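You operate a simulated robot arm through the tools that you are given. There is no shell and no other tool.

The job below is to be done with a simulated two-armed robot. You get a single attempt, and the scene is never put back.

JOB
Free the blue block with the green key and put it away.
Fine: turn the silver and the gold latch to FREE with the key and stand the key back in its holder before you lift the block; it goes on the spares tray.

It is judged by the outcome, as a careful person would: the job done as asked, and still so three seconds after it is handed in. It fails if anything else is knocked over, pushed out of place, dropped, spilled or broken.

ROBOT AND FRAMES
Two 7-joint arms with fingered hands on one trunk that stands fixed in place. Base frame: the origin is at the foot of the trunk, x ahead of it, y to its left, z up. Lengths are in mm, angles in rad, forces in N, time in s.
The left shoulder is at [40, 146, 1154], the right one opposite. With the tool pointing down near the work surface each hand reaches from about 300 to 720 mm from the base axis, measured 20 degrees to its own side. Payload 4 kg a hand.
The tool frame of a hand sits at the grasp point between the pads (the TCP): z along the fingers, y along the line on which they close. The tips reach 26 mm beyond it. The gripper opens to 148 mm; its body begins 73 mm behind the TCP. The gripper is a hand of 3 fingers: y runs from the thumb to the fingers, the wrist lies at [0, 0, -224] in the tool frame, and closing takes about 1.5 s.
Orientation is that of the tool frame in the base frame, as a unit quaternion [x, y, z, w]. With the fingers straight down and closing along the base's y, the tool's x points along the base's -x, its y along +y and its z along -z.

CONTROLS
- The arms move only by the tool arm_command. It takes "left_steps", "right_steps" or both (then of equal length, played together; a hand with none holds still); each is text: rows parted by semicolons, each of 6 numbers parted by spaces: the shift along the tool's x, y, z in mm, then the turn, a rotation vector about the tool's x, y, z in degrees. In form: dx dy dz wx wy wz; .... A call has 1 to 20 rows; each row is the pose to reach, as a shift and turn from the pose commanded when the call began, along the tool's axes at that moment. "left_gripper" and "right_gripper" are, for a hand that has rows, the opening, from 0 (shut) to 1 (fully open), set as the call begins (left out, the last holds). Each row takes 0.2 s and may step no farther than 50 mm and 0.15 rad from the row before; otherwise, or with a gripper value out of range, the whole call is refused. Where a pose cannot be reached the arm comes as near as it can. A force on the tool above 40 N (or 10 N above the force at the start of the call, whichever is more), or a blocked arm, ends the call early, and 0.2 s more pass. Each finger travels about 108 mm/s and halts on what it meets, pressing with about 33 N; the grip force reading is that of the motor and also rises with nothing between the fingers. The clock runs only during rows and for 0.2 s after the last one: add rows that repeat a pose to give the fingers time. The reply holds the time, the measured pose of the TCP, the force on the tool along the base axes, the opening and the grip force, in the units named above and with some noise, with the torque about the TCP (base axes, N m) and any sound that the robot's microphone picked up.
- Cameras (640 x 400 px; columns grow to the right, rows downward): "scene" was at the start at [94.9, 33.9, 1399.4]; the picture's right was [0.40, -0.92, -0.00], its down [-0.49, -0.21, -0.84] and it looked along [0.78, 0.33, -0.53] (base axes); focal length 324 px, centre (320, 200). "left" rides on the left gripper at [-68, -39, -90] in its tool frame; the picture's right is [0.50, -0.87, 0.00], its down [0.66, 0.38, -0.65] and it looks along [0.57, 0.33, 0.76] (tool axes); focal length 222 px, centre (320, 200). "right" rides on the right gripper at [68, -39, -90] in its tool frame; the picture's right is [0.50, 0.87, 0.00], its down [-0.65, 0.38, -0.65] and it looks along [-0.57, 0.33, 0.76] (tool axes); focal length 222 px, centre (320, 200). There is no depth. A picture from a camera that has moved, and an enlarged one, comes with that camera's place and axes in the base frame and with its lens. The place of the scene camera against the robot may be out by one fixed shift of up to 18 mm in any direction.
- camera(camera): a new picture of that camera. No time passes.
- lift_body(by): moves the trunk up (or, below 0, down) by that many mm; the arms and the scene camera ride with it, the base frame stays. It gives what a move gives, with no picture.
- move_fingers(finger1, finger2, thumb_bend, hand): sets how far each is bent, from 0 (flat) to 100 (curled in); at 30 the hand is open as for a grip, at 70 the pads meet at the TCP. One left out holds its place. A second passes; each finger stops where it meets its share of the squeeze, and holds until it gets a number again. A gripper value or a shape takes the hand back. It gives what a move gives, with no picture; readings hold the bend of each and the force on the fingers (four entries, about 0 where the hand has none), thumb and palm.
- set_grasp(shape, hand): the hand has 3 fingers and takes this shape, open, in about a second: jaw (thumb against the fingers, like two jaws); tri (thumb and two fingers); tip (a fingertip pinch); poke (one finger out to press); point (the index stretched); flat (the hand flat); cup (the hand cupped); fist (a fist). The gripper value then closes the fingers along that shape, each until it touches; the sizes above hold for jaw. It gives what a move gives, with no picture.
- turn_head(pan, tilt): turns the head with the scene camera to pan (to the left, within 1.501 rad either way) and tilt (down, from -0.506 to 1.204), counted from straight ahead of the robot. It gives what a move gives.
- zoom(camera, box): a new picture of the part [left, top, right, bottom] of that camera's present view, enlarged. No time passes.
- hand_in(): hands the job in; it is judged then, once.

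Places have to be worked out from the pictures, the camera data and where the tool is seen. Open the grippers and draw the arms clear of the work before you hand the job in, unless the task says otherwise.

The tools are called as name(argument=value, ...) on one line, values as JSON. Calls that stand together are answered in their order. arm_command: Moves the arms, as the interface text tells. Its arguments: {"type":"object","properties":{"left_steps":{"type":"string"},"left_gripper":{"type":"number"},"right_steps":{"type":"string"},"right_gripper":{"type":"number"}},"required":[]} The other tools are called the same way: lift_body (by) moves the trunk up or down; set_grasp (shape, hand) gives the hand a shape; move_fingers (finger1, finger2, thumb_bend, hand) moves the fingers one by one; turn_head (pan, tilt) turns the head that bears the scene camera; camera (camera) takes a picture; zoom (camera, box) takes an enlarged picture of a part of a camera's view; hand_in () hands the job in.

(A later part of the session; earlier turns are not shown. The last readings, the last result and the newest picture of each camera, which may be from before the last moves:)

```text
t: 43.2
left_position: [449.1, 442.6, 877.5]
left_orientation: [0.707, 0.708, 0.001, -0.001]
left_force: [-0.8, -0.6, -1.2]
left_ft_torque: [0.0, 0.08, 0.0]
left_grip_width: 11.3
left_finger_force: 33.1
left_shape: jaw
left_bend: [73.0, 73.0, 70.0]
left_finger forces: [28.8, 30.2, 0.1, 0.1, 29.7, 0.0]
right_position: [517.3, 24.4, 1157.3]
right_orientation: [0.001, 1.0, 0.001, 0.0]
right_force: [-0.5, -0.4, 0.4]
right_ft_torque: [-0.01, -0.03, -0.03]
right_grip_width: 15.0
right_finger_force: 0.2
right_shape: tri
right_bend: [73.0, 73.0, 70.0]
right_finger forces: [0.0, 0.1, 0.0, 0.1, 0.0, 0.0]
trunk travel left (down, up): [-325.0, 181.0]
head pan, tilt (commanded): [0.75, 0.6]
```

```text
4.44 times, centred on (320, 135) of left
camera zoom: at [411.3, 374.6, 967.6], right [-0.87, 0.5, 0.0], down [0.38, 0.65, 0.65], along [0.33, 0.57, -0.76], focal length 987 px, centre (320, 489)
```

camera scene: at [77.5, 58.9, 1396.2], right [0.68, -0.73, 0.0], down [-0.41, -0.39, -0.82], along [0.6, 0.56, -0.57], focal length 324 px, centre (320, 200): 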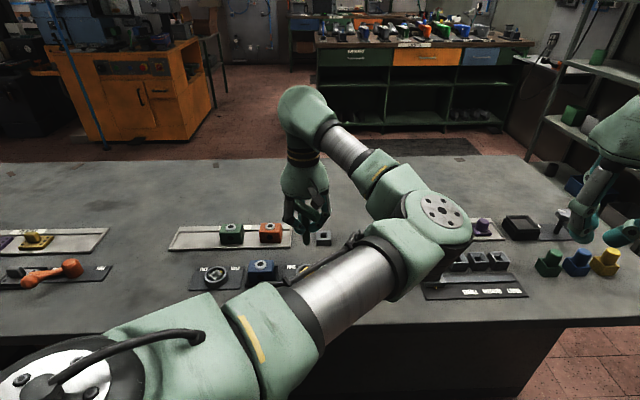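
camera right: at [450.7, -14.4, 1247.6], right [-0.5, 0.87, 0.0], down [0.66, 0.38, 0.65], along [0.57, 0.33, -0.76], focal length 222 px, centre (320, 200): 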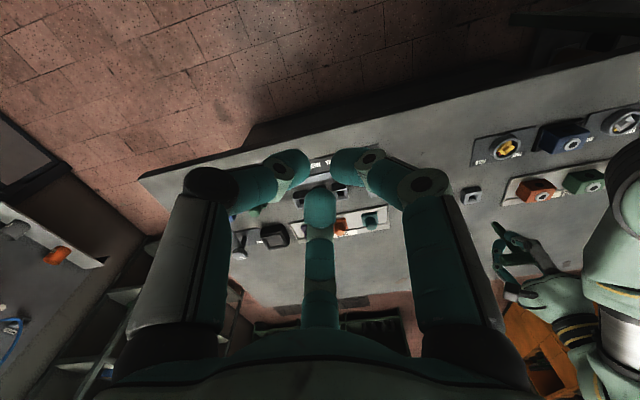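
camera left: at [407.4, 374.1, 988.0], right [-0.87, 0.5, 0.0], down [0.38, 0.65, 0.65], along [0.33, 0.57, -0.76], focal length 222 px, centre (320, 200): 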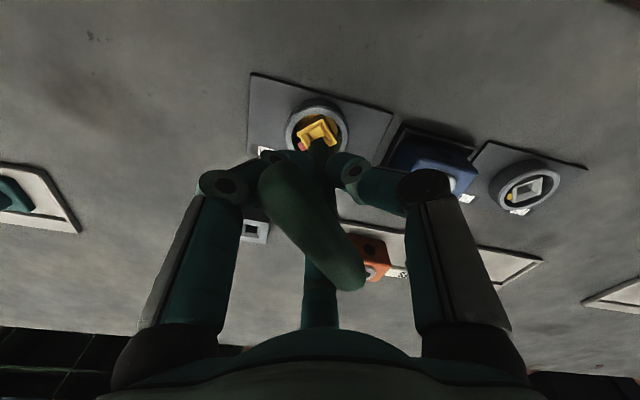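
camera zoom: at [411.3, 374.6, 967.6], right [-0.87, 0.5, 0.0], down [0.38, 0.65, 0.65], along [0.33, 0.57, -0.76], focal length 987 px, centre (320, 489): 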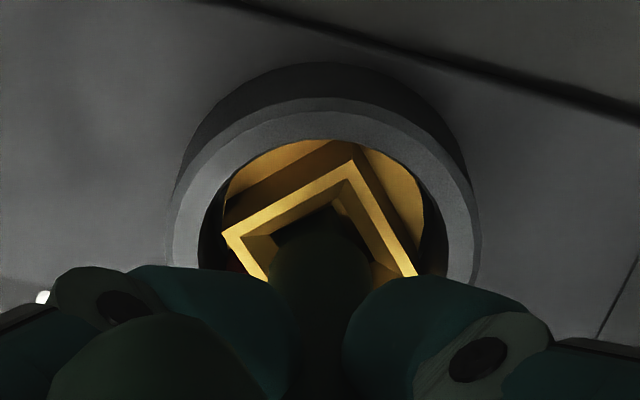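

The bit is in the square hole with low force. I'll keep lowering in 1.5 mm steps until it seats.

arm_command(left_steps="0 0 1.5 0 0 0; 0 0 3 0 0 0; 0 0 3 0 0 0")

arm_command(left_steps="0 0 1 0 0 0; 0 0 2 0 0 0; 0 0 3 0 0 0; 0 0 3 0 0 0")

zoom(camera="scene", box=[275, 225, 335, 285])

```text
t: 44.0
left_position: [450.0, 442.5, 875.8]
left_orientation: [0.707, 0.707, 0.003, 0.0]
left_force: [-0.3, -0.2, 13.3]
left_ft_torque: [0.07, -0.02, 0.02]
left_grip_width: 11.9
left_finger_force: 33.2
left_shape: jaw
left_bend: [73.0, 73.0, 69.0]
left_finger forces: [31.4, 32.7, 0.1, 0.1, 32.1, 0.0]
right_position: [515.9, 23.2, 1157.5]
right_orientation: [0.0, 1.0, 0.0, 0.0]
right_force: [-0.3, -0.2, 0.5]
right_ft_torque: [-0.01, 0.0, 0.0]
right_grip_width: 15.2
right_finger_force: 0.1
right_shape: tri
right_bend: [73.0, 73.0, 70.0]
right_finger forces: [0.0, 0.0, 0.0, 0.0, 0.1, 0.0]
trunk travel left (down, up): [-325.0, 181.0]
head pan, tilt (commanded): [0.75, 0.6]
```

```text
t: 45.0
left_position: [449.0, 441.3, 875.1]
left_orientation: [0.707, 0.707, 0.004, 0.0]
left_force: [1.0, 2.8, 29.8]
left_ft_torque: [0.1, -0.06, -0.01]
left_grip_width: 12.6
left_finger_force: 32.8
left_shape: jaw
left_bend: [73.0, 73.0, 71.0]
left_finger forces: [35.2, 38.5, 0.0, 0.0, 35.4, 0.1]
right_position: [516.5, 21.9, 1157.5]
right_orientation: [0.0, 1.0, 0.001, 0.001]
right_force: [0.1, -0.2, -0.8]
right_ft_torque: [-0.01, -0.01, 0.04]
right_grip_width: 15.2
right_finger_force: 0.0
right_shape: tri
right_bend: [73.0, 73.0, 70.0]
right_finger forces: [0.1, 0.0, 0.0, 0.0, 0.1, 0.0]
trunk travel left (down, up): [-325.0, 181.0]
head pan, tilt (commanded): [0.75, 0.6]
```

```text
6.67 times, centred on (305, 255) of scene
camera zoom: at [74.6, 56.3, 1396.6], right [0.68, -0.73, 0.0], down [-0.41, -0.38, -0.83], along [0.6, 0.56, -0.56], focal length 2160 px, centre (420, -167)
```

zoom: 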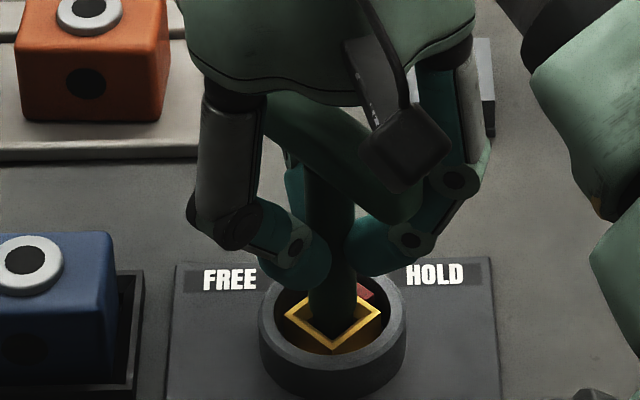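

The bit is seated and the floor pushes back at 30 N, so I'll ease up 4 mm and then turn a first 15° counter-clockwise to feel the torque.

arm_command(left_steps="0 0 -2 0 0 0; 0 0 -4 0 0 0; 0 0 -4 0 0 0")

arm_command(left_steps="0 0 0 0 0 -5; 0 0 0 0 0 -10; 0 0 0 0 0 -15; 0 0 0 0 0 -15")

zoom(camera="scene", box=[275, 225, 335, 285])

zoom(camera="left", box=[240, 90, 400, 230])

```text
t: 45.8
left_position: [447.6, 439.9, 874.7]
left_orientation: [0.707, 0.707, 0.002, 0.001]
left_force: [1.4, 2.0, 19.7]
left_ft_torque: [0.08, -0.04, -0.01]
left_grip_width: 12.4
left_finger_force: 33.3
left_shape: jaw
left_bend: [73.0, 73.0, 71.0]
left_finger forces: [34.7, 37.3, 0.1, 0.0, 34.2, 0.1]
right_position: [516.8, 22.2, 1157.5]
right_orientation: [0.0, 1.0, 0.001, 0.0]
right_force: [-0.1, 0.8, 0.4]
right_ft_torque: [0.01, 0.0, -0.02]
right_grip_width: 15.3
right_finger_force: 0.1
right_shape: tri
right_bend: [73.0, 73.0, 70.0]
right_finger forces: [0.1, 0.0, 0.0, 0.0, 0.0, 0.0]
trunk travel left (down, up): [-325.0, 181.0]
head pan, tilt (commanded): [0.75, 0.6]
```

```text
t: 46.8
left_position: [448.8, 442.7, 876.2]
left_orientation: [0.608, 0.794, -0.001, 0.0]
left_force: [-1.4, -0.1, 5.8]
left_ft_torque: [-0.05, 0.03, 0.02]
left_grip_width: 12.2
left_finger_force: 33.4
left_shape: jaw
left_bend: [73.0, 73.0, 71.0]
left_finger forces: [33.7, 34.1, 0.0, 0.0, 34.4, 0.0]
right_position: [518.5, 23.2, 1157.8]
right_orientation: [0.001, 1.0, 0.001, 0.0]
right_force: [-0.2, 0.0, 0.1]
right_ft_torque: [0.03, -0.01, 0.02]
right_grip_width: 15.1
right_finger_force: 0.0
right_shape: tri
right_bend: [73.0, 73.0, 70.0]
right_finger forces: [0.1, 0.1, 0.0, 0.1, 0.0, 0.0]
trunk travel left (down, up): [-325.0, 181.0]
head pan, tilt (commanded): [0.75, 0.6]
```

```text
6.67 times, centred on (305, 255) of scene
camera zoom: at [76.6, 58.1, 1396.3], right [0.68, -0.73, 0.0], down [-0.41, -0.39, -0.83], along [0.6, 0.56, -0.56], focal length 2160 px, centre (420, -167)
```

zoom: 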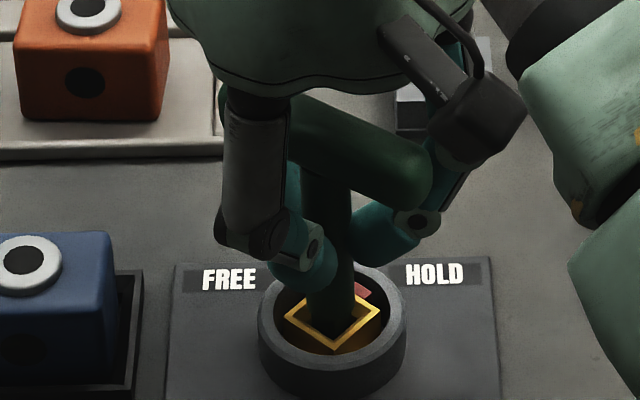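

```text
2.86 times, centred on (320, 160) of left
camera zoom: at [429.4, 366.4, 966.2], right [-0.97, 0.26, 0.0], down [0.19, 0.73, 0.65], along [0.17, 0.63, -0.76], focal length 635 px, centre (320, 314)
```

zoom: 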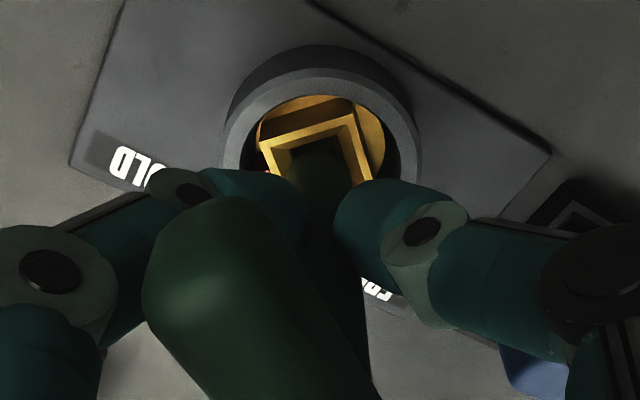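

The key turned with the hand and there is still free play between bit and socket, since the torque is about zero. I'll turn another 30° and watch the pointer.

arm_command(left_steps="0 0 0 0 0 -5; 0 0 0 0 0 -10; 0 0 0 0 0 -15; 0 0 0 0 0 -20; 0 0 0 0 0 -25; 0 0 0 0 0 -30; 0 0 0 0 0 -30")

zoom(camera="scene", box=[275, 225, 335, 285])

zoom(camera="left", box=[240, 90, 400, 230])

```text
t: 48.4
left_position: [448.6, 442.4, 876.4]
left_orientation: [0.382, 0.924, 0.0, 0.0]
left_force: [-1.2, -5.2, -1.3]
left_ft_torque: [-0.24, 0.07, -0.05]
left_grip_width: 12.4
left_finger_force: 33.6
left_shape: jaw
left_bend: [73.0, 73.0, 69.0]
left_finger forces: [32.1, 32.2, 0.0, 0.1, 35.6, 0.0]
right_position: [518.4, 23.6, 1157.1]
right_orientation: [0.0, 1.0, 0.001, 0.0]
right_force: [0.5, -0.1, 1.1]
right_ft_torque: [0.01, -0.02, 0.02]
right_grip_width: 15.2
right_finger_force: 0.0
right_shape: tri
right_bend: [73.0, 73.0, 70.0]
right_finger forces: [0.0, 0.0, 0.0, 0.1, 0.1, 0.1]
trunk travel left (down, up): [-325.0, 181.0]
head pan, tilt (commanded): [0.75, 0.6]
```

```text
6.67 times, centred on (305, 255) of scene
camera zoom: at [77.3, 58.1, 1396.2], right [0.68, -0.73, 0.0], down [-0.41, -0.39, -0.83], along [0.6, 0.56, -0.56], focal length 2160 px, centre (420, -167)
```

zoom: 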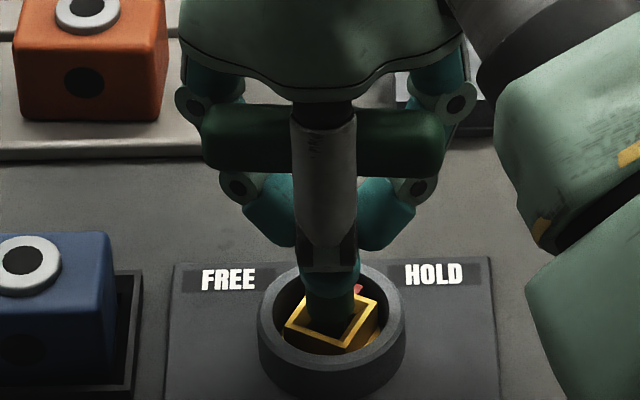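

```text
2.86 times, centred on (320, 160) of left
camera zoom: at [470.1, 366.1, 966.5], right [-0.97, -0.26, 0.0], down [-0.2, 0.73, 0.65], along [-0.17, 0.63, -0.76], focal length 635 px, centre (320, 314)
```

zoom: 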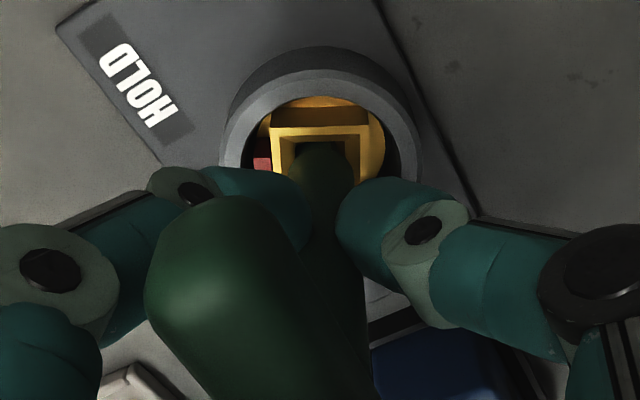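

The socket has started to follow, turning about 17° with about 28° of play in the fit, and the key has not slipped in the fingers. I'll turn another 45°.

arm_command(left_steps="0 0 0 0 0 -5; 0 0 0 0 0 -10; 0 0 0 0 0 -15; 0 0 0 0 0 -20; 0 0 0 0 0 -25; 0 0 0 0 0 -30; 0 0 0 0 0 -35; 0 0 0 0 0 -40; 0 0 0 0 0 -45; 0 0 0 0 0 -45")

zoom(camera="scene", box=[275, 225, 335, 285])

zoom(camera="left", box=[240, 90, 400, 230])

```text
t: 50.6
left_position: [448.5, 440.8, 876.3]
left_orientation: [-0.002, 1.0, 0.0, 0.001]
left_force: [3.0, -1.3, 6.0]
left_ft_torque: [-0.12, -0.09, 0.01]
left_grip_width: 12.2
left_finger_force: 32.9
left_shape: jaw
left_bend: [73.0, 73.0, 69.0]
left_finger forces: [33.3, 32.9, 0.0, 0.0, 34.4, 0.0]
right_position: [517.9, 23.8, 1157.3]
right_orientation: [-0.001, 1.0, 0.001, 0.0]
right_force: [0.2, 0.2, 0.0]
right_ft_torque: [-0.02, -0.01, 0.0]
right_grip_width: 15.3
right_finger_force: 0.0
right_shape: tri
right_bend: [73.0, 73.0, 70.0]
right_finger forces: [0.0, 0.0, 0.0, 0.0, 0.0, 0.0]
trunk travel left (down, up): [-325.0, 181.0]
head pan, tilt (commanded): [0.75, 0.6]
```

```text
6.67 times, centred on (305, 255) of scene
camera zoom: at [77.1, 57.9, 1396.3], right [0.68, -0.73, 0.0], down [-0.41, -0.38, -0.83], along [0.6, 0.56, -0.56], focal length 2160 px, centre (420, -167)
```

zoom: 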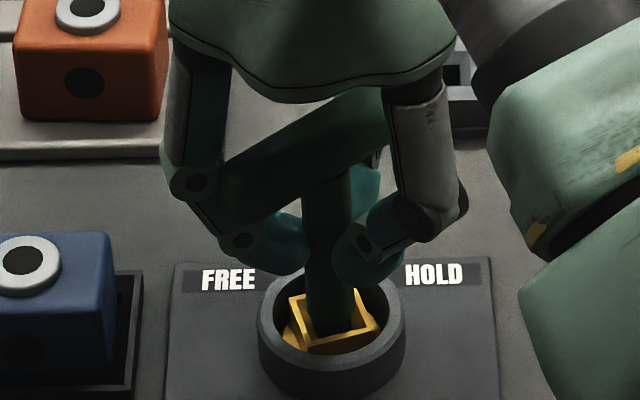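

```text
2.86 times, centred on (320, 160) of left
camera zoom: at [517.2, 402.3, 966.3], right [-0.5, -0.87, 0.0], down [-0.66, 0.38, 0.65], along [-0.57, 0.33, -0.76], focal length 635 px, centre (320, 314)
```

zoom: 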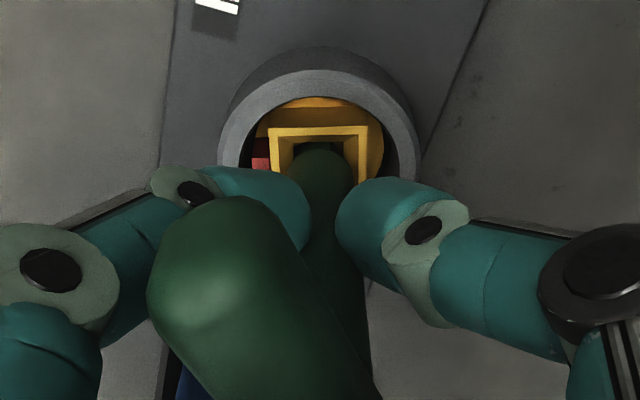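

The socket follows the hand with a steady lag of about 28° and has turned about 62°. I'll go on in small turns, checking reach at each one.

arm_command(left_steps="0 0 0 0 0 -4; 0 0 0 0 0 -8; 0 0 0 0 0 -8")

```text
t: 51.4
left_position: [447.8, 442.1, 875.6]
left_orientation: [-0.071, 0.998, 0.001, 0.001]
left_force: [2.9, -0.5, 6.3]
left_ft_torque: [-0.09, -0.11, 0.01]
left_grip_width: 12.0
left_finger_force: 32.9
left_shape: jaw
left_bend: [73.0, 73.0, 69.0]
left_finger forces: [33.6, 32.9, 0.0, 0.0, 33.7, 0.0]
right_position: [517.4, 22.3, 1158.0]
right_orientation: [0.0, 1.0, 0.001, 0.0]
right_force: [0.0, 0.0, -0.2]
right_ft_torque: [-0.03, 0.02, -0.03]
right_grip_width: 14.7
right_finger_force: 0.1
right_shape: tri
right_bend: [73.0, 73.0, 70.0]
right_finger forces: [0.0, 0.1, 0.0, 0.0, 0.0, 0.0]
trunk travel left (down, up): [-325.0, 181.0]
head pan, tilt (commanded): [0.75, 0.6]
```

No reach limit showed up and the forces are low. I'll turn another 12°.

arm_command(left_steps="0 0 0 0 0 -4; 0 0 0 0 0 -8; 0 0 0 0 0 -12; 0 0 0 0 0 -12")

zoom(camera="scene", box=[275, 225, 335, 285])

zoom(camera="left", box=[240, 70, 400, 210])

```text
t: 52.4
left_position: [449.5, 440.6, 876.4]
left_orientation: [-0.175, 0.985, 0.0, 0.001]
left_force: [2.7, 0.3, 4.2]
left_ft_torque: [-0.06, -0.14, -0.06]
left_grip_width: 12.3
left_finger_force: 33.2
left_shape: jaw
left_bend: [73.0, 73.0, 69.0]
left_finger forces: [33.6, 32.5, 0.0, 0.0, 32.9, 0.0]
right_position: [518.5, 23.3, 1157.0]
right_orientation: [-0.001, 1.0, 0.001, -0.001]
right_force: [0.4, 0.0, 0.0]
right_ft_torque: [0.02, 0.0, -0.02]
right_grip_width: 15.1
right_finger_force: 0.0
right_shape: tri
right_bend: [73.0, 73.0, 70.0]
right_finger forces: [0.0, 0.0, 0.1, 0.0, 0.1, 0.0]
trunk travel left (down, up): [-325.0, 181.0]
head pan, tilt (commanded): [0.75, 0.6]
```

```text
6.67 times, centred on (305, 255) of scene
camera zoom: at [77.4, 58.5, 1396.2], right [0.68, -0.73, 0.0], down [-0.41, -0.39, -0.82], along [0.6, 0.56, -0.57], focal length 2160 px, centre (420, -167)
```

zoom: 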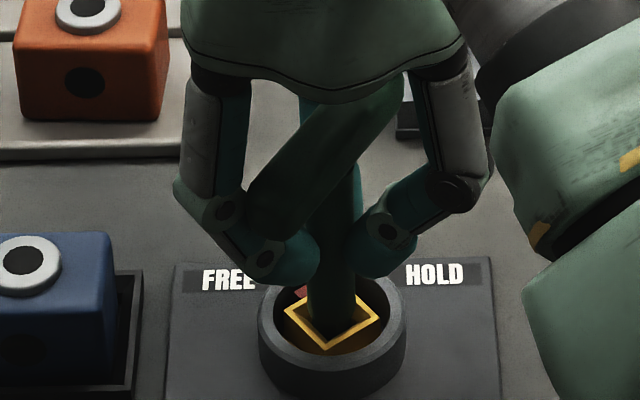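

```text
2.86 times, centred on (320, 140) of left
camera zoom: at [526.6, 427.4, 966.4], right [-0.17, -0.98, 0.0], down [-0.75, 0.13, 0.65], along [-0.64, 0.11, -0.76], focal length 635 px, centre (320, 371)
```

zoom: 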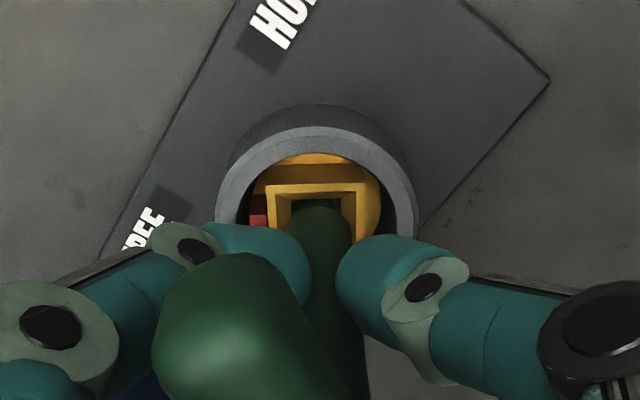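

The red pointer has come round to the FREE side, about 80° of the way. I'll turn about 10° more.

arm_command(left_steps="0 0 0 0 0 -4; 0 0 0 0 0 -8; 0 0 0 0 0 -10; 0 0 0 0 0 -10")

zoom(camera="scene", box=[275, 225, 335, 285])

zoom(camera="left", box=[240, 70, 400, 210])

```text
t: 53.4
left_position: [449.0, 440.8, 876.0]
left_orientation: [-0.259, 0.966, 0.0, 0.001]
left_force: [2.7, -1.0, 4.0]
left_ft_torque: [-0.08, -0.16, -0.12]
left_grip_width: 12.3
left_finger_force: 33.3
left_shape: jaw
left_bend: [73.0, 73.0, 69.0]
left_finger forces: [33.1, 33.4, 0.0, 0.0, 33.8, 0.0]
right_position: [516.9, 24.4, 1156.8]
right_orientation: [-0.001, 1.0, 0.001, 0.0]
right_force: [0.1, 0.3, 0.2]
right_ft_torque: [0.0, 0.01, 0.05]
right_grip_width: 14.9
right_finger_force: 0.0
right_shape: tri
right_bend: [73.0, 73.0, 70.0]
right_finger forces: [0.0, 0.0, 0.0, 0.0, 0.0, 0.0]
trunk travel left (down, up): [-325.0, 181.0]
head pan, tilt (commanded): [0.75, 0.6]
```

```text
6.67 times, centred on (305, 255) of scene
camera zoom: at [77.3, 58.4, 1396.2], right [0.68, -0.73, 0.0], down [-0.41, -0.39, -0.83], along [0.6, 0.56, -0.56], focal length 2160 px, centre (420, -167)
```

zoom: 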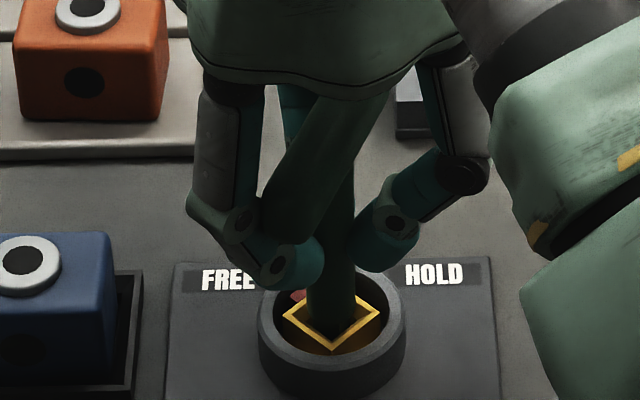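

```text
2.86 times, centred on (320, 140) of left
camera zoom: at [527.8, 441.3, 966.5], right [0.0, -1.0, 0.0], down [-0.76, 0.0, 0.65], along [-0.65, 0.0, -0.76], focal length 635 px, centre (320, 371)
```

zoom: 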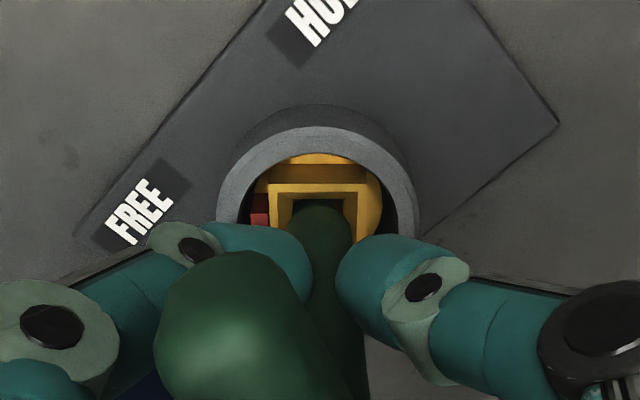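

The diamond matches its starting shape, so the rotor has turned about 88–90°. I'll add a few degrees to see whether there is a stop at FREE.

arm_command(left_steps="0 0 0 0 0 -2; 0 0 0 0 0 -4; 0 0 0 0 0 -4")

zoom(camera="scene", box=[285, 240, 325, 280])

zoom(camera="left", box=[240, 70, 400, 210])

```text
t: 54.2
left_position: [448.9, 441.2, 875.7]
left_orientation: [-0.293, 0.956, 0.0, 0.0]
left_force: [2.2, 0.1, 1.8]
left_ft_torque: [-0.43, -0.19, -0.4]
left_grip_width: 12.1
left_finger_force: 32.8
left_shape: jaw
left_bend: [73.0, 73.0, 69.0]
left_finger forces: [32.6, 38.3, 0.0, 0.0, 35.7, 0.0]
right_position: [518.4, 23.9, 1157.6]
right_orientation: [0.0, 1.0, 0.001, -0.001]
right_force: [0.0, 0.7, -0.4]
right_ft_torque: [-0.01, 0.03, 0.02]
right_grip_width: 14.9
right_finger_force: 0.0
right_shape: tri
right_bend: [73.0, 73.0, 70.0]
right_finger forces: [0.0, 0.1, 0.0, 0.0, 0.1, 0.0]
trunk travel left (down, up): [-325.0, 181.0]
head pan, tilt (commanded): [0.75, 0.6]
```

```text
10.00 times, centred on (305, 260) of scene
camera zoom: at [77.6, 58.8, 1396.2], right [0.68, -0.73, 0.0], down [-0.41, -0.39, -0.82], along [0.6, 0.56, -0.57], focal length 3240 px, centre (470, -400)
```

zoom: 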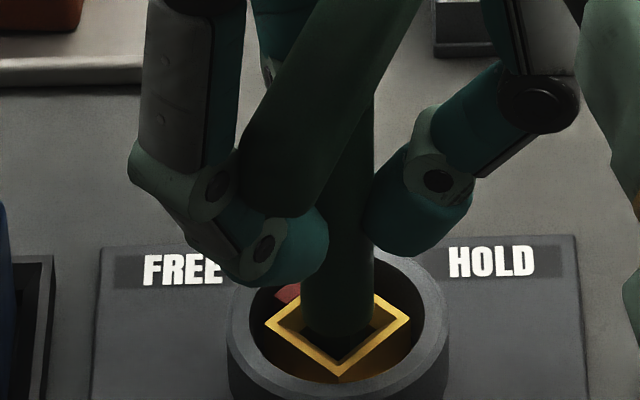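

```text
2.86 times, centred on (320, 140) of left
camera zoom: at [527.5, 446.5, 966.6], right [0.07, -1.0, 0.0], down [-0.75, -0.05, 0.65], along [-0.65, -0.05, -0.76], focal length 635 px, centre (320, 371)
```

zoom: 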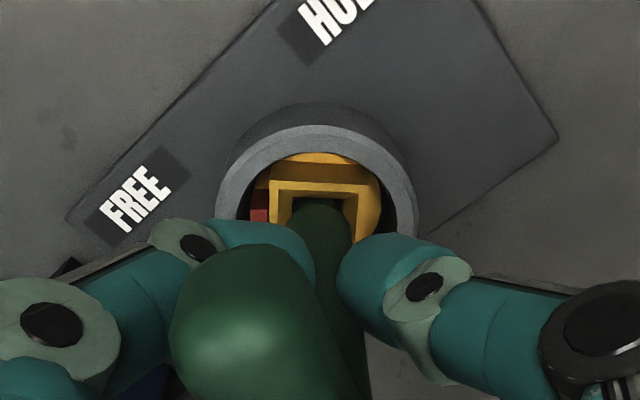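

Torque rose sharply to 0.4 N·m, so the gold rotor is against its stop at FREE. I'll turn back 30° inside the free play so the bit stands loose, then check the pointer.

arm_command(left_steps="0 0 0 0 0 5; 0 0 0 0 0 10; 0 0 0 0 0 15; 0 0 0 0 0 20; 0 0 0 0 0 25; 0 0 0 0 0 30; 0 0 0 0 0 30")

zoom(camera="scene", box=[285, 240, 325, 280])

zoom(camera="left", box=[240, 70, 400, 210])

```text
t: 55.8
left_position: [448.9, 441.6, 875.0]
left_orientation: [-0.033, 0.999, 0.0, 0.001]
left_force: [0.1, 0.8, 7.0]
left_ft_torque: [-0.02, 0.0, 0.0]
left_grip_width: 12.2
left_finger_force: 32.9
left_shape: jaw
left_bend: [73.0, 73.0, 69.0]
left_finger forces: [33.5, 34.1, 0.0, 0.1, 33.1, 0.0]
right_position: [517.8, 23.2, 1157.3]
right_orientation: [0.0, 1.0, 0.001, 0.0]
right_force: [0.5, -0.3, 0.5]
right_ft_torque: [0.0, 0.0, 0.01]
right_grip_width: 15.0
right_finger_force: 0.1
right_shape: tri
right_bend: [73.0, 73.0, 70.0]
right_finger forces: [0.0, 0.0, 0.0, 0.0, 0.0, 0.0]
trunk travel left (down, up): [-325.0, 181.0]
head pan, tilt (commanded): [0.75, 0.6]
```

```text
10.00 times, centred on (305, 260) of scene
camera zoom: at [76.7, 58.2, 1396.3], right [0.68, -0.73, 0.0], down [-0.41, -0.39, -0.83], along [0.6, 0.56, -0.56], focal length 3240 px, centre (470, -400)
```

zoom: 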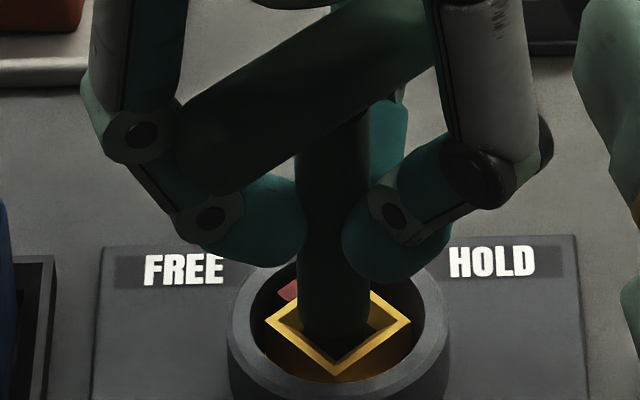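

```text
2.86 times, centred on (320, 140) of left
camera zoom: at [518.9, 406.4, 966.4], right [-0.44, -0.9, 0.0], down [-0.68, 0.33, 0.65], along [-0.59, 0.29, -0.76], focal length 635 px, centre (320, 371)
```

zoom: 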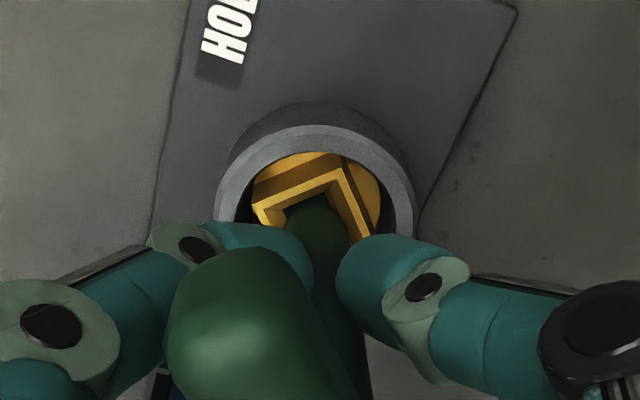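

Gold stays at FREE and the bit is loose. I'll withdraw the key straight up.

arm_command(left_steps="0 0 -4 0 0 0; 0 0 -8 0 0 0; 0 0 -14 0 0 0; 0 0 -22 0 0 0; 0 0 -35 0 0 0; 0 0 -55 0 0 0; 0 0 -80 0 0 0; 0 0 -100 0 0 0; 0 0 -100 0 0 0")

zoom(camera="scene", box=[270, 210, 350, 290])

zoom(camera="left", box=[240, 40, 400, 240])

```text
t: 57.8
left_position: [446.8, 441.1, 975.2]
left_orientation: [-0.035, 0.999, 0.0, 0.0]
left_force: [0.0, 0.0, -1.8]
left_ft_torque: [0.01, -0.01, 0.02]
left_grip_width: 12.0
left_finger_force: 32.8
left_shape: jaw
left_bend: [73.0, 73.0, 69.0]
left_finger forces: [32.5, 33.5, 0.1, 0.0, 32.1, 0.0]
right_position: [519.3, 24.6, 1156.8]
right_orientation: [-0.001, 1.0, 0.0, -0.001]
right_force: [-0.4, -0.1, 0.1]
right_ft_torque: [0.01, 0.03, 0.0]
right_grip_width: 15.4
right_finger_force: 0.1
right_shape: tri
right_bend: [73.0, 73.0, 70.0]
right_finger forces: [0.0, 0.0, 0.1, 0.0, 0.0, 0.0]
trunk travel left (down, up): [-325.0, 181.0]
head pan, tilt (commanded): [0.75, 0.6]
```

```text
5.00 times, centred on (310, 250) of scene
camera zoom: at [77.7, 59.1, 1396.2], right [0.68, -0.73, 0.0], down [-0.41, -0.39, -0.82], along [0.6, 0.56, -0.57], focal length 1620 px, centre (370, -50)
```

zoom: 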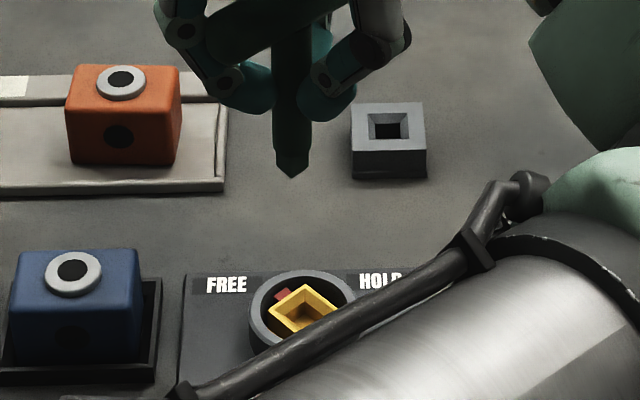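

```text
2.00 times, centred on (320, 140) of left
camera zoom: at [517.5, 407.3, 1065.5], right [-0.44, -0.9, 0.0], down [-0.68, 0.33, 0.65], along [-0.59, 0.29, -0.76], focal length 444 px, centre (320, 320)
```

zoom: 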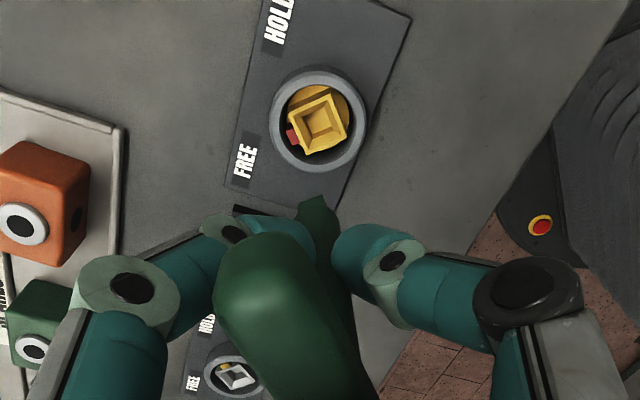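

Gold is confirmed at FREE, with its red pointer facing the label. I'll carry the key to the silver latch at the same height, turning back to yaw −90°.

arm_command(left_steps="10.5 12.2 0 0 0 7.2; 21 24.4 0 0 0 14.5; 31.4 36.7 0 0 0 21.7; 41.9 48.9 0 0 0 28.9; 52.4 61.1 0 0 0 36.2; 62.9 73.3 0 0 0 43.4; 73.3 85.6 0 0 0 50.6; 83.8 97.8 0 0 0 57.8; 94.3 110 0 0 0 65.1; 104.8 122.2 0 0 0 72.3; 115.2 134.5 0 0 0 79.5; 125.7 146.7 0 0 0 86.8; 136.2 158.9 0 0 0 94; 136.2 158.9 0 0 0 94; 136.2 158.9 0 0 0 94")

zoom(camera="left", box=[240, 40, 400, 200])

camera(camera="scene")

```text
t: 61.0
left_position: [301.5, 590.5, 974.1]
left_orientation: [0.707, 0.707, 0.0, 0.001]
left_force: [0.5, -0.1, -1.1]
left_ft_torque: [0.02, 0.0, -0.02]
left_grip_width: 12.1
left_finger_force: 32.7
left_shape: jaw
left_bend: [73.0, 73.0, 69.0]
left_finger forces: [32.3, 33.4, 0.0, 0.1, 31.9, 0.0]
right_position: [517.0, 24.6, 1156.6]
right_orientation: [0.0, 1.0, 0.001, 0.0]
right_force: [0.4, 0.0, -0.4]
right_ft_torque: [-0.03, 0.01, 0.01]
right_grip_width: 15.3
right_finger_force: 0.0
right_shape: tri
right_bend: [73.0, 73.0, 70.0]
right_finger forces: [0.1, 0.0, 0.1, 0.1, 0.1, 0.0]
trunk travel left (down, up): [-325.0, 181.0]
head pan, tilt (commanded): [0.75, 0.6]
```

```text
2.50 times, centred on (320, 120) of left
camera zoom: at [263.6, 522.4, 1065.3], right [-0.87, 0.5, 0.0], down [0.38, 0.65, 0.65], along [0.33, 0.57, -0.76], focal length 555 px, centre (320, 400)
```

zoom: 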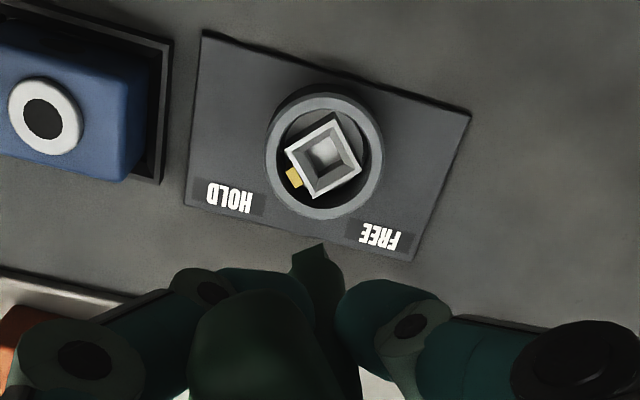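

```text
taken
camera scene: at [77.4, 59.1, 1396.2], right [0.68, -0.73, 0.0], down [-0.41, -0.39, -0.82], along [0.6, 0.56, -0.57], focal length 324 px, centre (320, 200)
```

scene: 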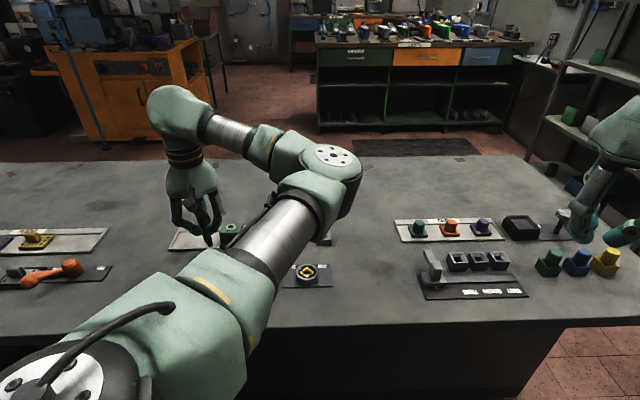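

The silver socket is about 2 mm off the tool axis, and its latch still points to HOLD. I'll correct that and come down to about 12 mm above its rim.

arm_command(left_steps="-0.4 -1.8 15 0 0 0; -0.4 -1.8 35 0 0 0; -0.4 -1.8 55 0 0 0; -0.4 -1.8 77 0 0 0; -0.4 -1.8 77 0 0 0; -0.4 -1.8 77 0 0 0")

zoom(camera="left", box=[275, 80, 365, 180])

zoom(camera="scene", box=[160, 200, 280, 300])

```text
t: 62.4
left_position: [300.0, 592.4, 897.7]
left_orientation: [0.708, 0.707, 0.001, 0.0]
left_force: [0.3, 0.6, -1.8]
left_ft_torque: [0.0, 0.0, 0.02]
left_grip_width: 11.9
left_finger_force: 33.9
left_shape: jaw
left_bend: [73.0, 73.0, 69.0]
left_finger forces: [32.2, 33.3, 0.1, 0.0, 31.9, 0.0]
right_position: [518.0, 25.9, 1157.1]
right_orientation: [0.0, 1.0, 0.0, -0.001]
right_force: [0.3, -0.7, 0.2]
right_ft_torque: [-0.02, 0.01, -0.01]
right_grip_width: 15.3
right_finger_force: 0.1
right_shape: tri
right_bend: [73.0, 73.0, 70.0]
right_finger forces: [0.1, 0.0, 0.1, 0.0, 0.0, 0.1]
trunk travel left (down, up): [-325.0, 181.0]
head pan, tilt (commanded): [0.75, 0.6]
```

```text
4.00 times, centred on (320, 130) of left
camera zoom: at [262.5, 523.8, 988.4], right [-0.87, 0.5, 0.0], down [0.38, 0.66, 0.65], along [0.33, 0.57, -0.76], focal length 888 px, centre (320, 480)
```

zoom: 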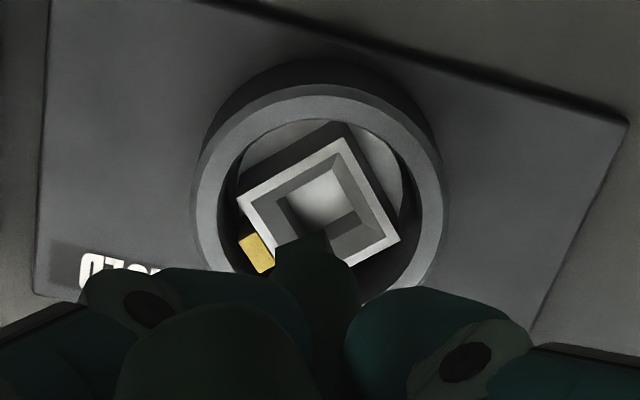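

```text
4.00 times, centred on (220, 250) of scene
camera zoom: at [77.4, 59.1, 1396.2], right [0.68, -0.73, 0.0], down [-0.41, -0.39, -0.82], along [0.6, 0.56, -0.57], focal length 1296 px, centre (720, 0)
```

zoom: 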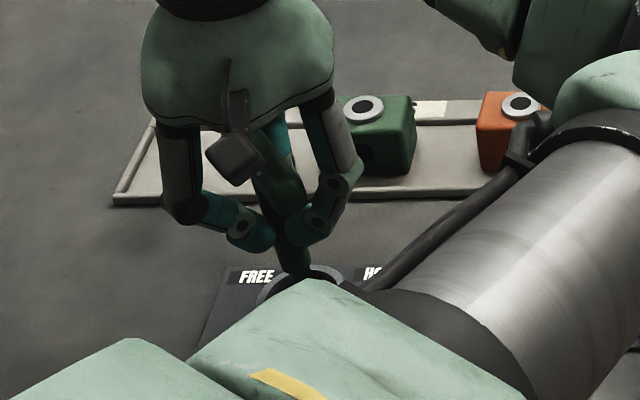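

The socket is centred on the tool axis to within about 1 mm. I'll check the bit's own offset closely before inserting, because the turn may have shifted the key a little.

zoom(camera="left", box=[300, 100, 350, 160])

zoom(camera="scene", box=[205, 235, 265, 285])

```text
6.67 times, centred on (325, 130) of left
camera zoom: at [262.5, 523.8, 988.4], right [-0.87, 0.5, 0.0], down [0.38, 0.66, 0.65], along [0.33, 0.57, -0.76], focal length 1481 px, centre (287, 667)
```

zoom: 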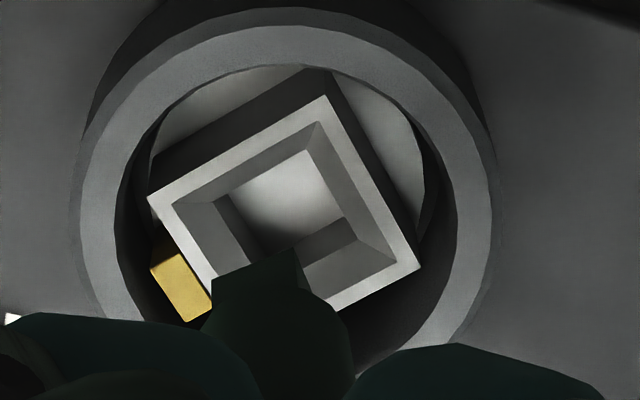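

```text
8.00 times, centred on (235, 260) of scene
camera zoom: at [77.4, 59.1, 1396.2], right [0.68, -0.73, 0.0], down [-0.41, -0.39, -0.82], along [0.6, 0.56, -0.57], focal length 2592 px, centre (1000, -280)
```

zoom: 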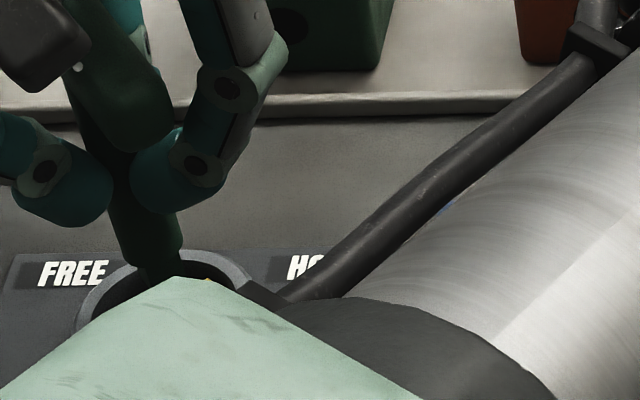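

The key has slipped about 11° clockwise in the grip and its bit stands about 2 mm off the tool axis. I'll turn the hand 11° counter-clockwise and shift 2 mm so the bit lines up with the socket.

arm_command(left_steps="0 -1 0 0 0 -5; -0.1 -2 0 0 0 -11; -0.1 -2 0 0 0 -11; -0.1 -2 0 0 0 -11")

zoom(camera="left", box=[300, 100, 350, 160])

```text
t: 63.4
left_position: [298.7, 592.1, 900.7]
left_orientation: [0.635, 0.773, 0.0, 0.0]
left_force: [-0.7, 0.0, -1.5]
left_ft_torque: [0.01, -0.02, 0.0]
left_grip_width: 12.1
left_finger_force: 33.0
left_shape: jaw
left_bend: [73.0, 73.0, 69.0]
left_finger forces: [32.3, 33.3, 0.1, 0.0, 31.8, 0.1]
right_position: [519.3, 24.1, 1157.0]
right_orientation: [0.0, 1.0, 0.0, -0.001]
right_force: [0.4, -0.2, -0.3]
right_ft_torque: [-0.02, -0.02, -0.02]
right_grip_width: 15.3
right_finger_force: 0.2
right_shape: tri
right_bend: [73.0, 73.0, 70.0]
right_finger forces: [0.0, 0.0, 0.0, 0.1, 0.0, 0.1]
trunk travel left (down, up): [-325.0, 181.0]
head pan, tilt (commanded): [0.75, 0.6]
```

```text
6.67 times, centred on (325, 130) of left
camera zoom: at [273.7, 517.5, 989.7], right [-0.95, 0.32, 0.0], down [0.25, 0.72, 0.65], along [0.21, 0.62, -0.76], focal length 1481 px, centre (287, 667)
```

zoom: 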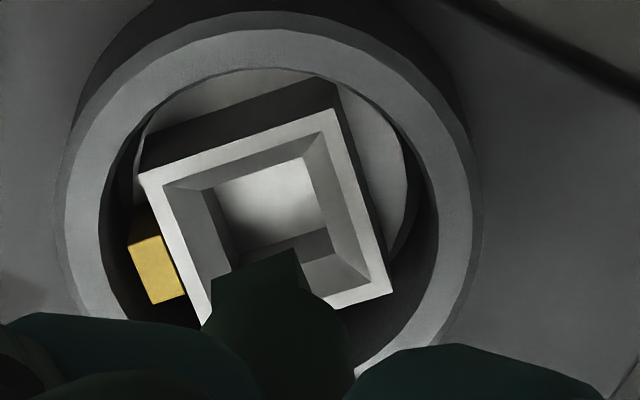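

Bit and socket edges are now parallel and centred. I'll lower 16 mm with a tiny shift, watching for contact.

arm_command(left_steps="-0.7 -0.4 4 0 0 0; -0.7 -0.4 8 0 0 0; -0.7 -0.4 11 0 0 0; -0.7 -0.4 13.5 0 0 0; -0.7 -0.4 16 0 0 0; -0.7 -0.4 16 0 0 0")

zoom(camera="left", box=[290, 100, 350, 172])

```text
t: 64.8
left_position: [298.2, 591.0, 882.8]
left_orientation: [0.637, 0.771, 0.0, 0.001]
left_force: [-0.1, -0.3, -1.4]
left_ft_torque: [0.01, -0.01, -0.01]
left_grip_width: 12.2
left_finger_force: 33.1
left_shape: jaw
left_bend: [73.0, 73.0, 69.0]
left_finger forces: [32.2, 33.3, 0.1, 0.0, 31.9, 0.0]
right_position: [517.6, 25.2, 1157.4]
right_orientation: [0.0, 1.0, -0.001, -0.001]
right_force: [0.8, 0.1, -0.8]
right_ft_torque: [0.03, 0.0, 0.04]
right_grip_width: 15.1
right_finger_force: 0.0
right_shape: tri
right_bend: [73.0, 73.0, 70.0]
right_finger forces: [0.0, 0.0, 0.0, 0.0, 0.0, 0.0]
trunk travel left (down, up): [-325.0, 181.0]
head pan, tilt (commanded): [0.75, 0.6]
```

```text
5.56 times, centred on (320, 136) of left
camera zoom: at [273.9, 516.6, 973.1], right [-0.95, 0.33, 0.0], down [0.25, 0.71, 0.65], along [0.21, 0.62, -0.76], focal length 1234 px, centre (320, 556)
```

zoom: 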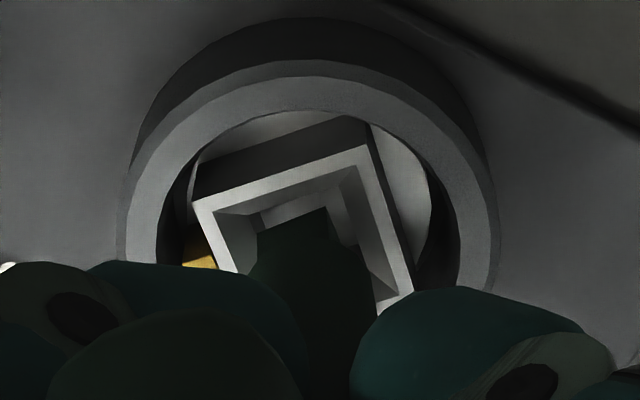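

The bit is in the mouth with no contact force. I'll lower another 5 mm.

arm_command(left_steps="0 0 2 0 0 0; 0 0 4 0 0 0; 0 0 5.5 0 0 0; 0 0 5.5 0 0 0")

zoom(camera="left", box=[290, 100, 350, 172])

```text
t: 65.8
left_position: [298.7, 590.4, 877.1]
left_orientation: [0.636, 0.772, 0.0, 0.0]
left_force: [-0.1, 0.7, -1.9]
left_ft_torque: [0.02, 0.03, 0.0]
left_grip_width: 12.0
left_finger_force: 32.9
left_shape: jaw
left_bend: [73.0, 73.0, 69.0]
left_finger forces: [32.2, 33.3, 0.0, 0.0, 31.8, 0.1]
right_position: [517.2, 24.8, 1155.9]
right_orientation: [-0.001, 1.0, 0.001, 0.0]
right_force: [-0.1, -0.5, 0.3]
right_ft_torque: [0.01, 0.01, -0.01]
right_grip_width: 15.2
right_finger_force: 0.1
right_shape: tri
right_bend: [73.0, 73.0, 70.0]
right_finger forces: [0.1, 0.1, 0.0, 0.1, 0.0, 0.0]
trunk travel left (down, up): [-325.0, 181.0]
head pan, tilt (commanded): [0.75, 0.6]
```

```text
5.56 times, centred on (320, 136) of left
camera zoom: at [273.8, 516.2, 967.6], right [-0.95, 0.33, 0.0], down [0.25, 0.72, 0.65], along [0.21, 0.62, -0.76], focal length 1234 px, centre (320, 556)
```

zoom: 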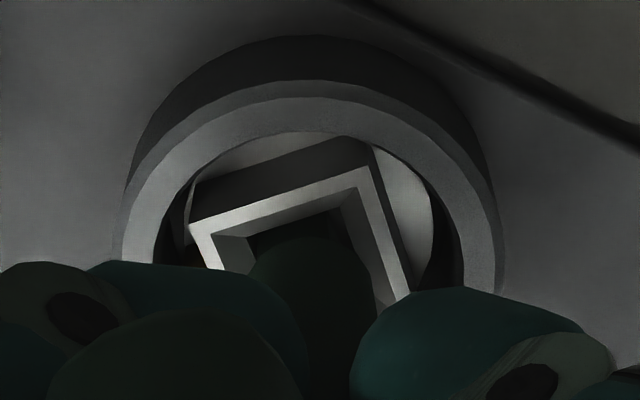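

The bit is well inside with no contact. I'll lower a further 2 mm in half-millimetre steps to find the floor.

arm_command(left_steps="0 0 0.5 0 0 0; 0 0 1 0 0 0; 0 0 1.5 0 0 0; 0 0 2 0 0 0; 0 0 2 0 0 0")

```text
t: 67.0
left_position: [297.1, 591.3, 876.0]
left_orientation: [0.636, 0.772, 0.001, -0.001]
left_force: [0.5, 0.2, 2.3]
left_ft_torque: [0.08, -0.05, 0.01]
left_grip_width: 12.1
left_finger_force: 33.0
left_shape: jaw
left_bend: [73.0, 73.0, 69.0]
left_finger forces: [32.8, 33.9, 0.0, 0.0, 31.7, 0.1]
right_position: [518.6, 23.5, 1156.6]
right_orientation: [0.0, 1.0, 0.001, 0.0]
right_force: [0.3, 0.5, 0.4]
right_ft_torque: [-0.04, -0.02, -0.01]
right_grip_width: 14.9
right_finger_force: 0.1
right_shape: tri
right_bend: [73.0, 73.0, 70.0]
right_finger forces: [0.1, 0.0, 0.0, 0.0, 0.0, 0.0]
trunk travel left (down, up): [-325.0, 181.0]
head pan, tilt (commanded): [0.75, 0.6]
```

The bit is seated with a light 4 N. I'll turn counter-clockwise by 50° and watch.

arm_command(left_steps="0 0 0 0 0 -5; 0 0 0 0 0 -10; 0 0 0 0 0 -15; 0 0 0 0 0 -20; 0 0 0 0 0 -25; 0 0 0 0 0 -30; 0 0 0 0 0 -35; 0 0 0 0 0 -40; 0 0 0 0 0 -45; 0 0 0 0 0 -50; 0 0 0 0 0 -50")

zoom(camera="left", box=[240, 70, 400, 230])

camera(camera="scene")

```text
t: 69.4
left_position: [298.0, 590.1, 876.5]
left_orientation: [0.249, 0.968, 0.001, 0.0]
left_force: [0.8, -4.3, 1.3]
left_ft_torque: [-0.28, -0.03, -0.02]
left_grip_width: 11.9
left_finger_force: 32.7
left_shape: jaw
left_bend: [73.0, 73.0, 69.0]
left_finger forces: [32.5, 32.4, 0.0, 0.1, 34.9, 0.0]
right_position: [518.5, 24.3, 1156.9]
right_orientation: [0.0, 1.0, 0.001, -0.001]
right_force: [-0.4, 0.1, -0.5]
right_ft_torque: [0.0, -0.01, 0.0]
right_grip_width: 15.0
right_finger_force: 0.0
right_shape: tri
right_bend: [73.0, 73.0, 70.0]
right_finger forces: [0.1, 0.1, 0.1, 0.0, 0.0, 0.1]
trunk travel left (down, up): [-325.0, 181.0]
head pan, tilt (commanded): [0.75, 0.6]
```

```text
2.50 times, centred on (320, 150) of left
camera zoom: at [339.4, 522.2, 966.4], right [-0.86, -0.52, 0.0], down [-0.39, 0.65, 0.65], along [-0.34, 0.56, -0.76], focal length 555 px, centre (320, 325)
```

zoom: 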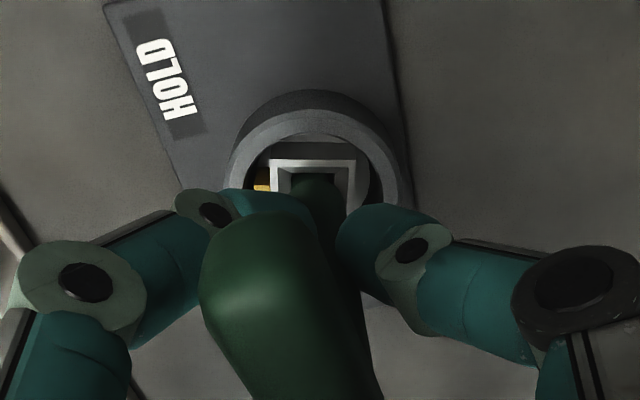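

```text
taken
camera scene: at [77.6, 58.1, 1396.2], right [0.68, -0.73, 0.0], down [-0.41, -0.39, -0.83], along [0.6, 0.56, -0.56], focal length 324 px, centre (320, 200)
```

scene: 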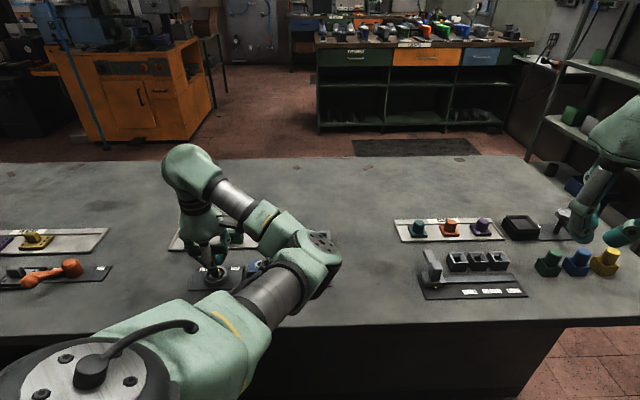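

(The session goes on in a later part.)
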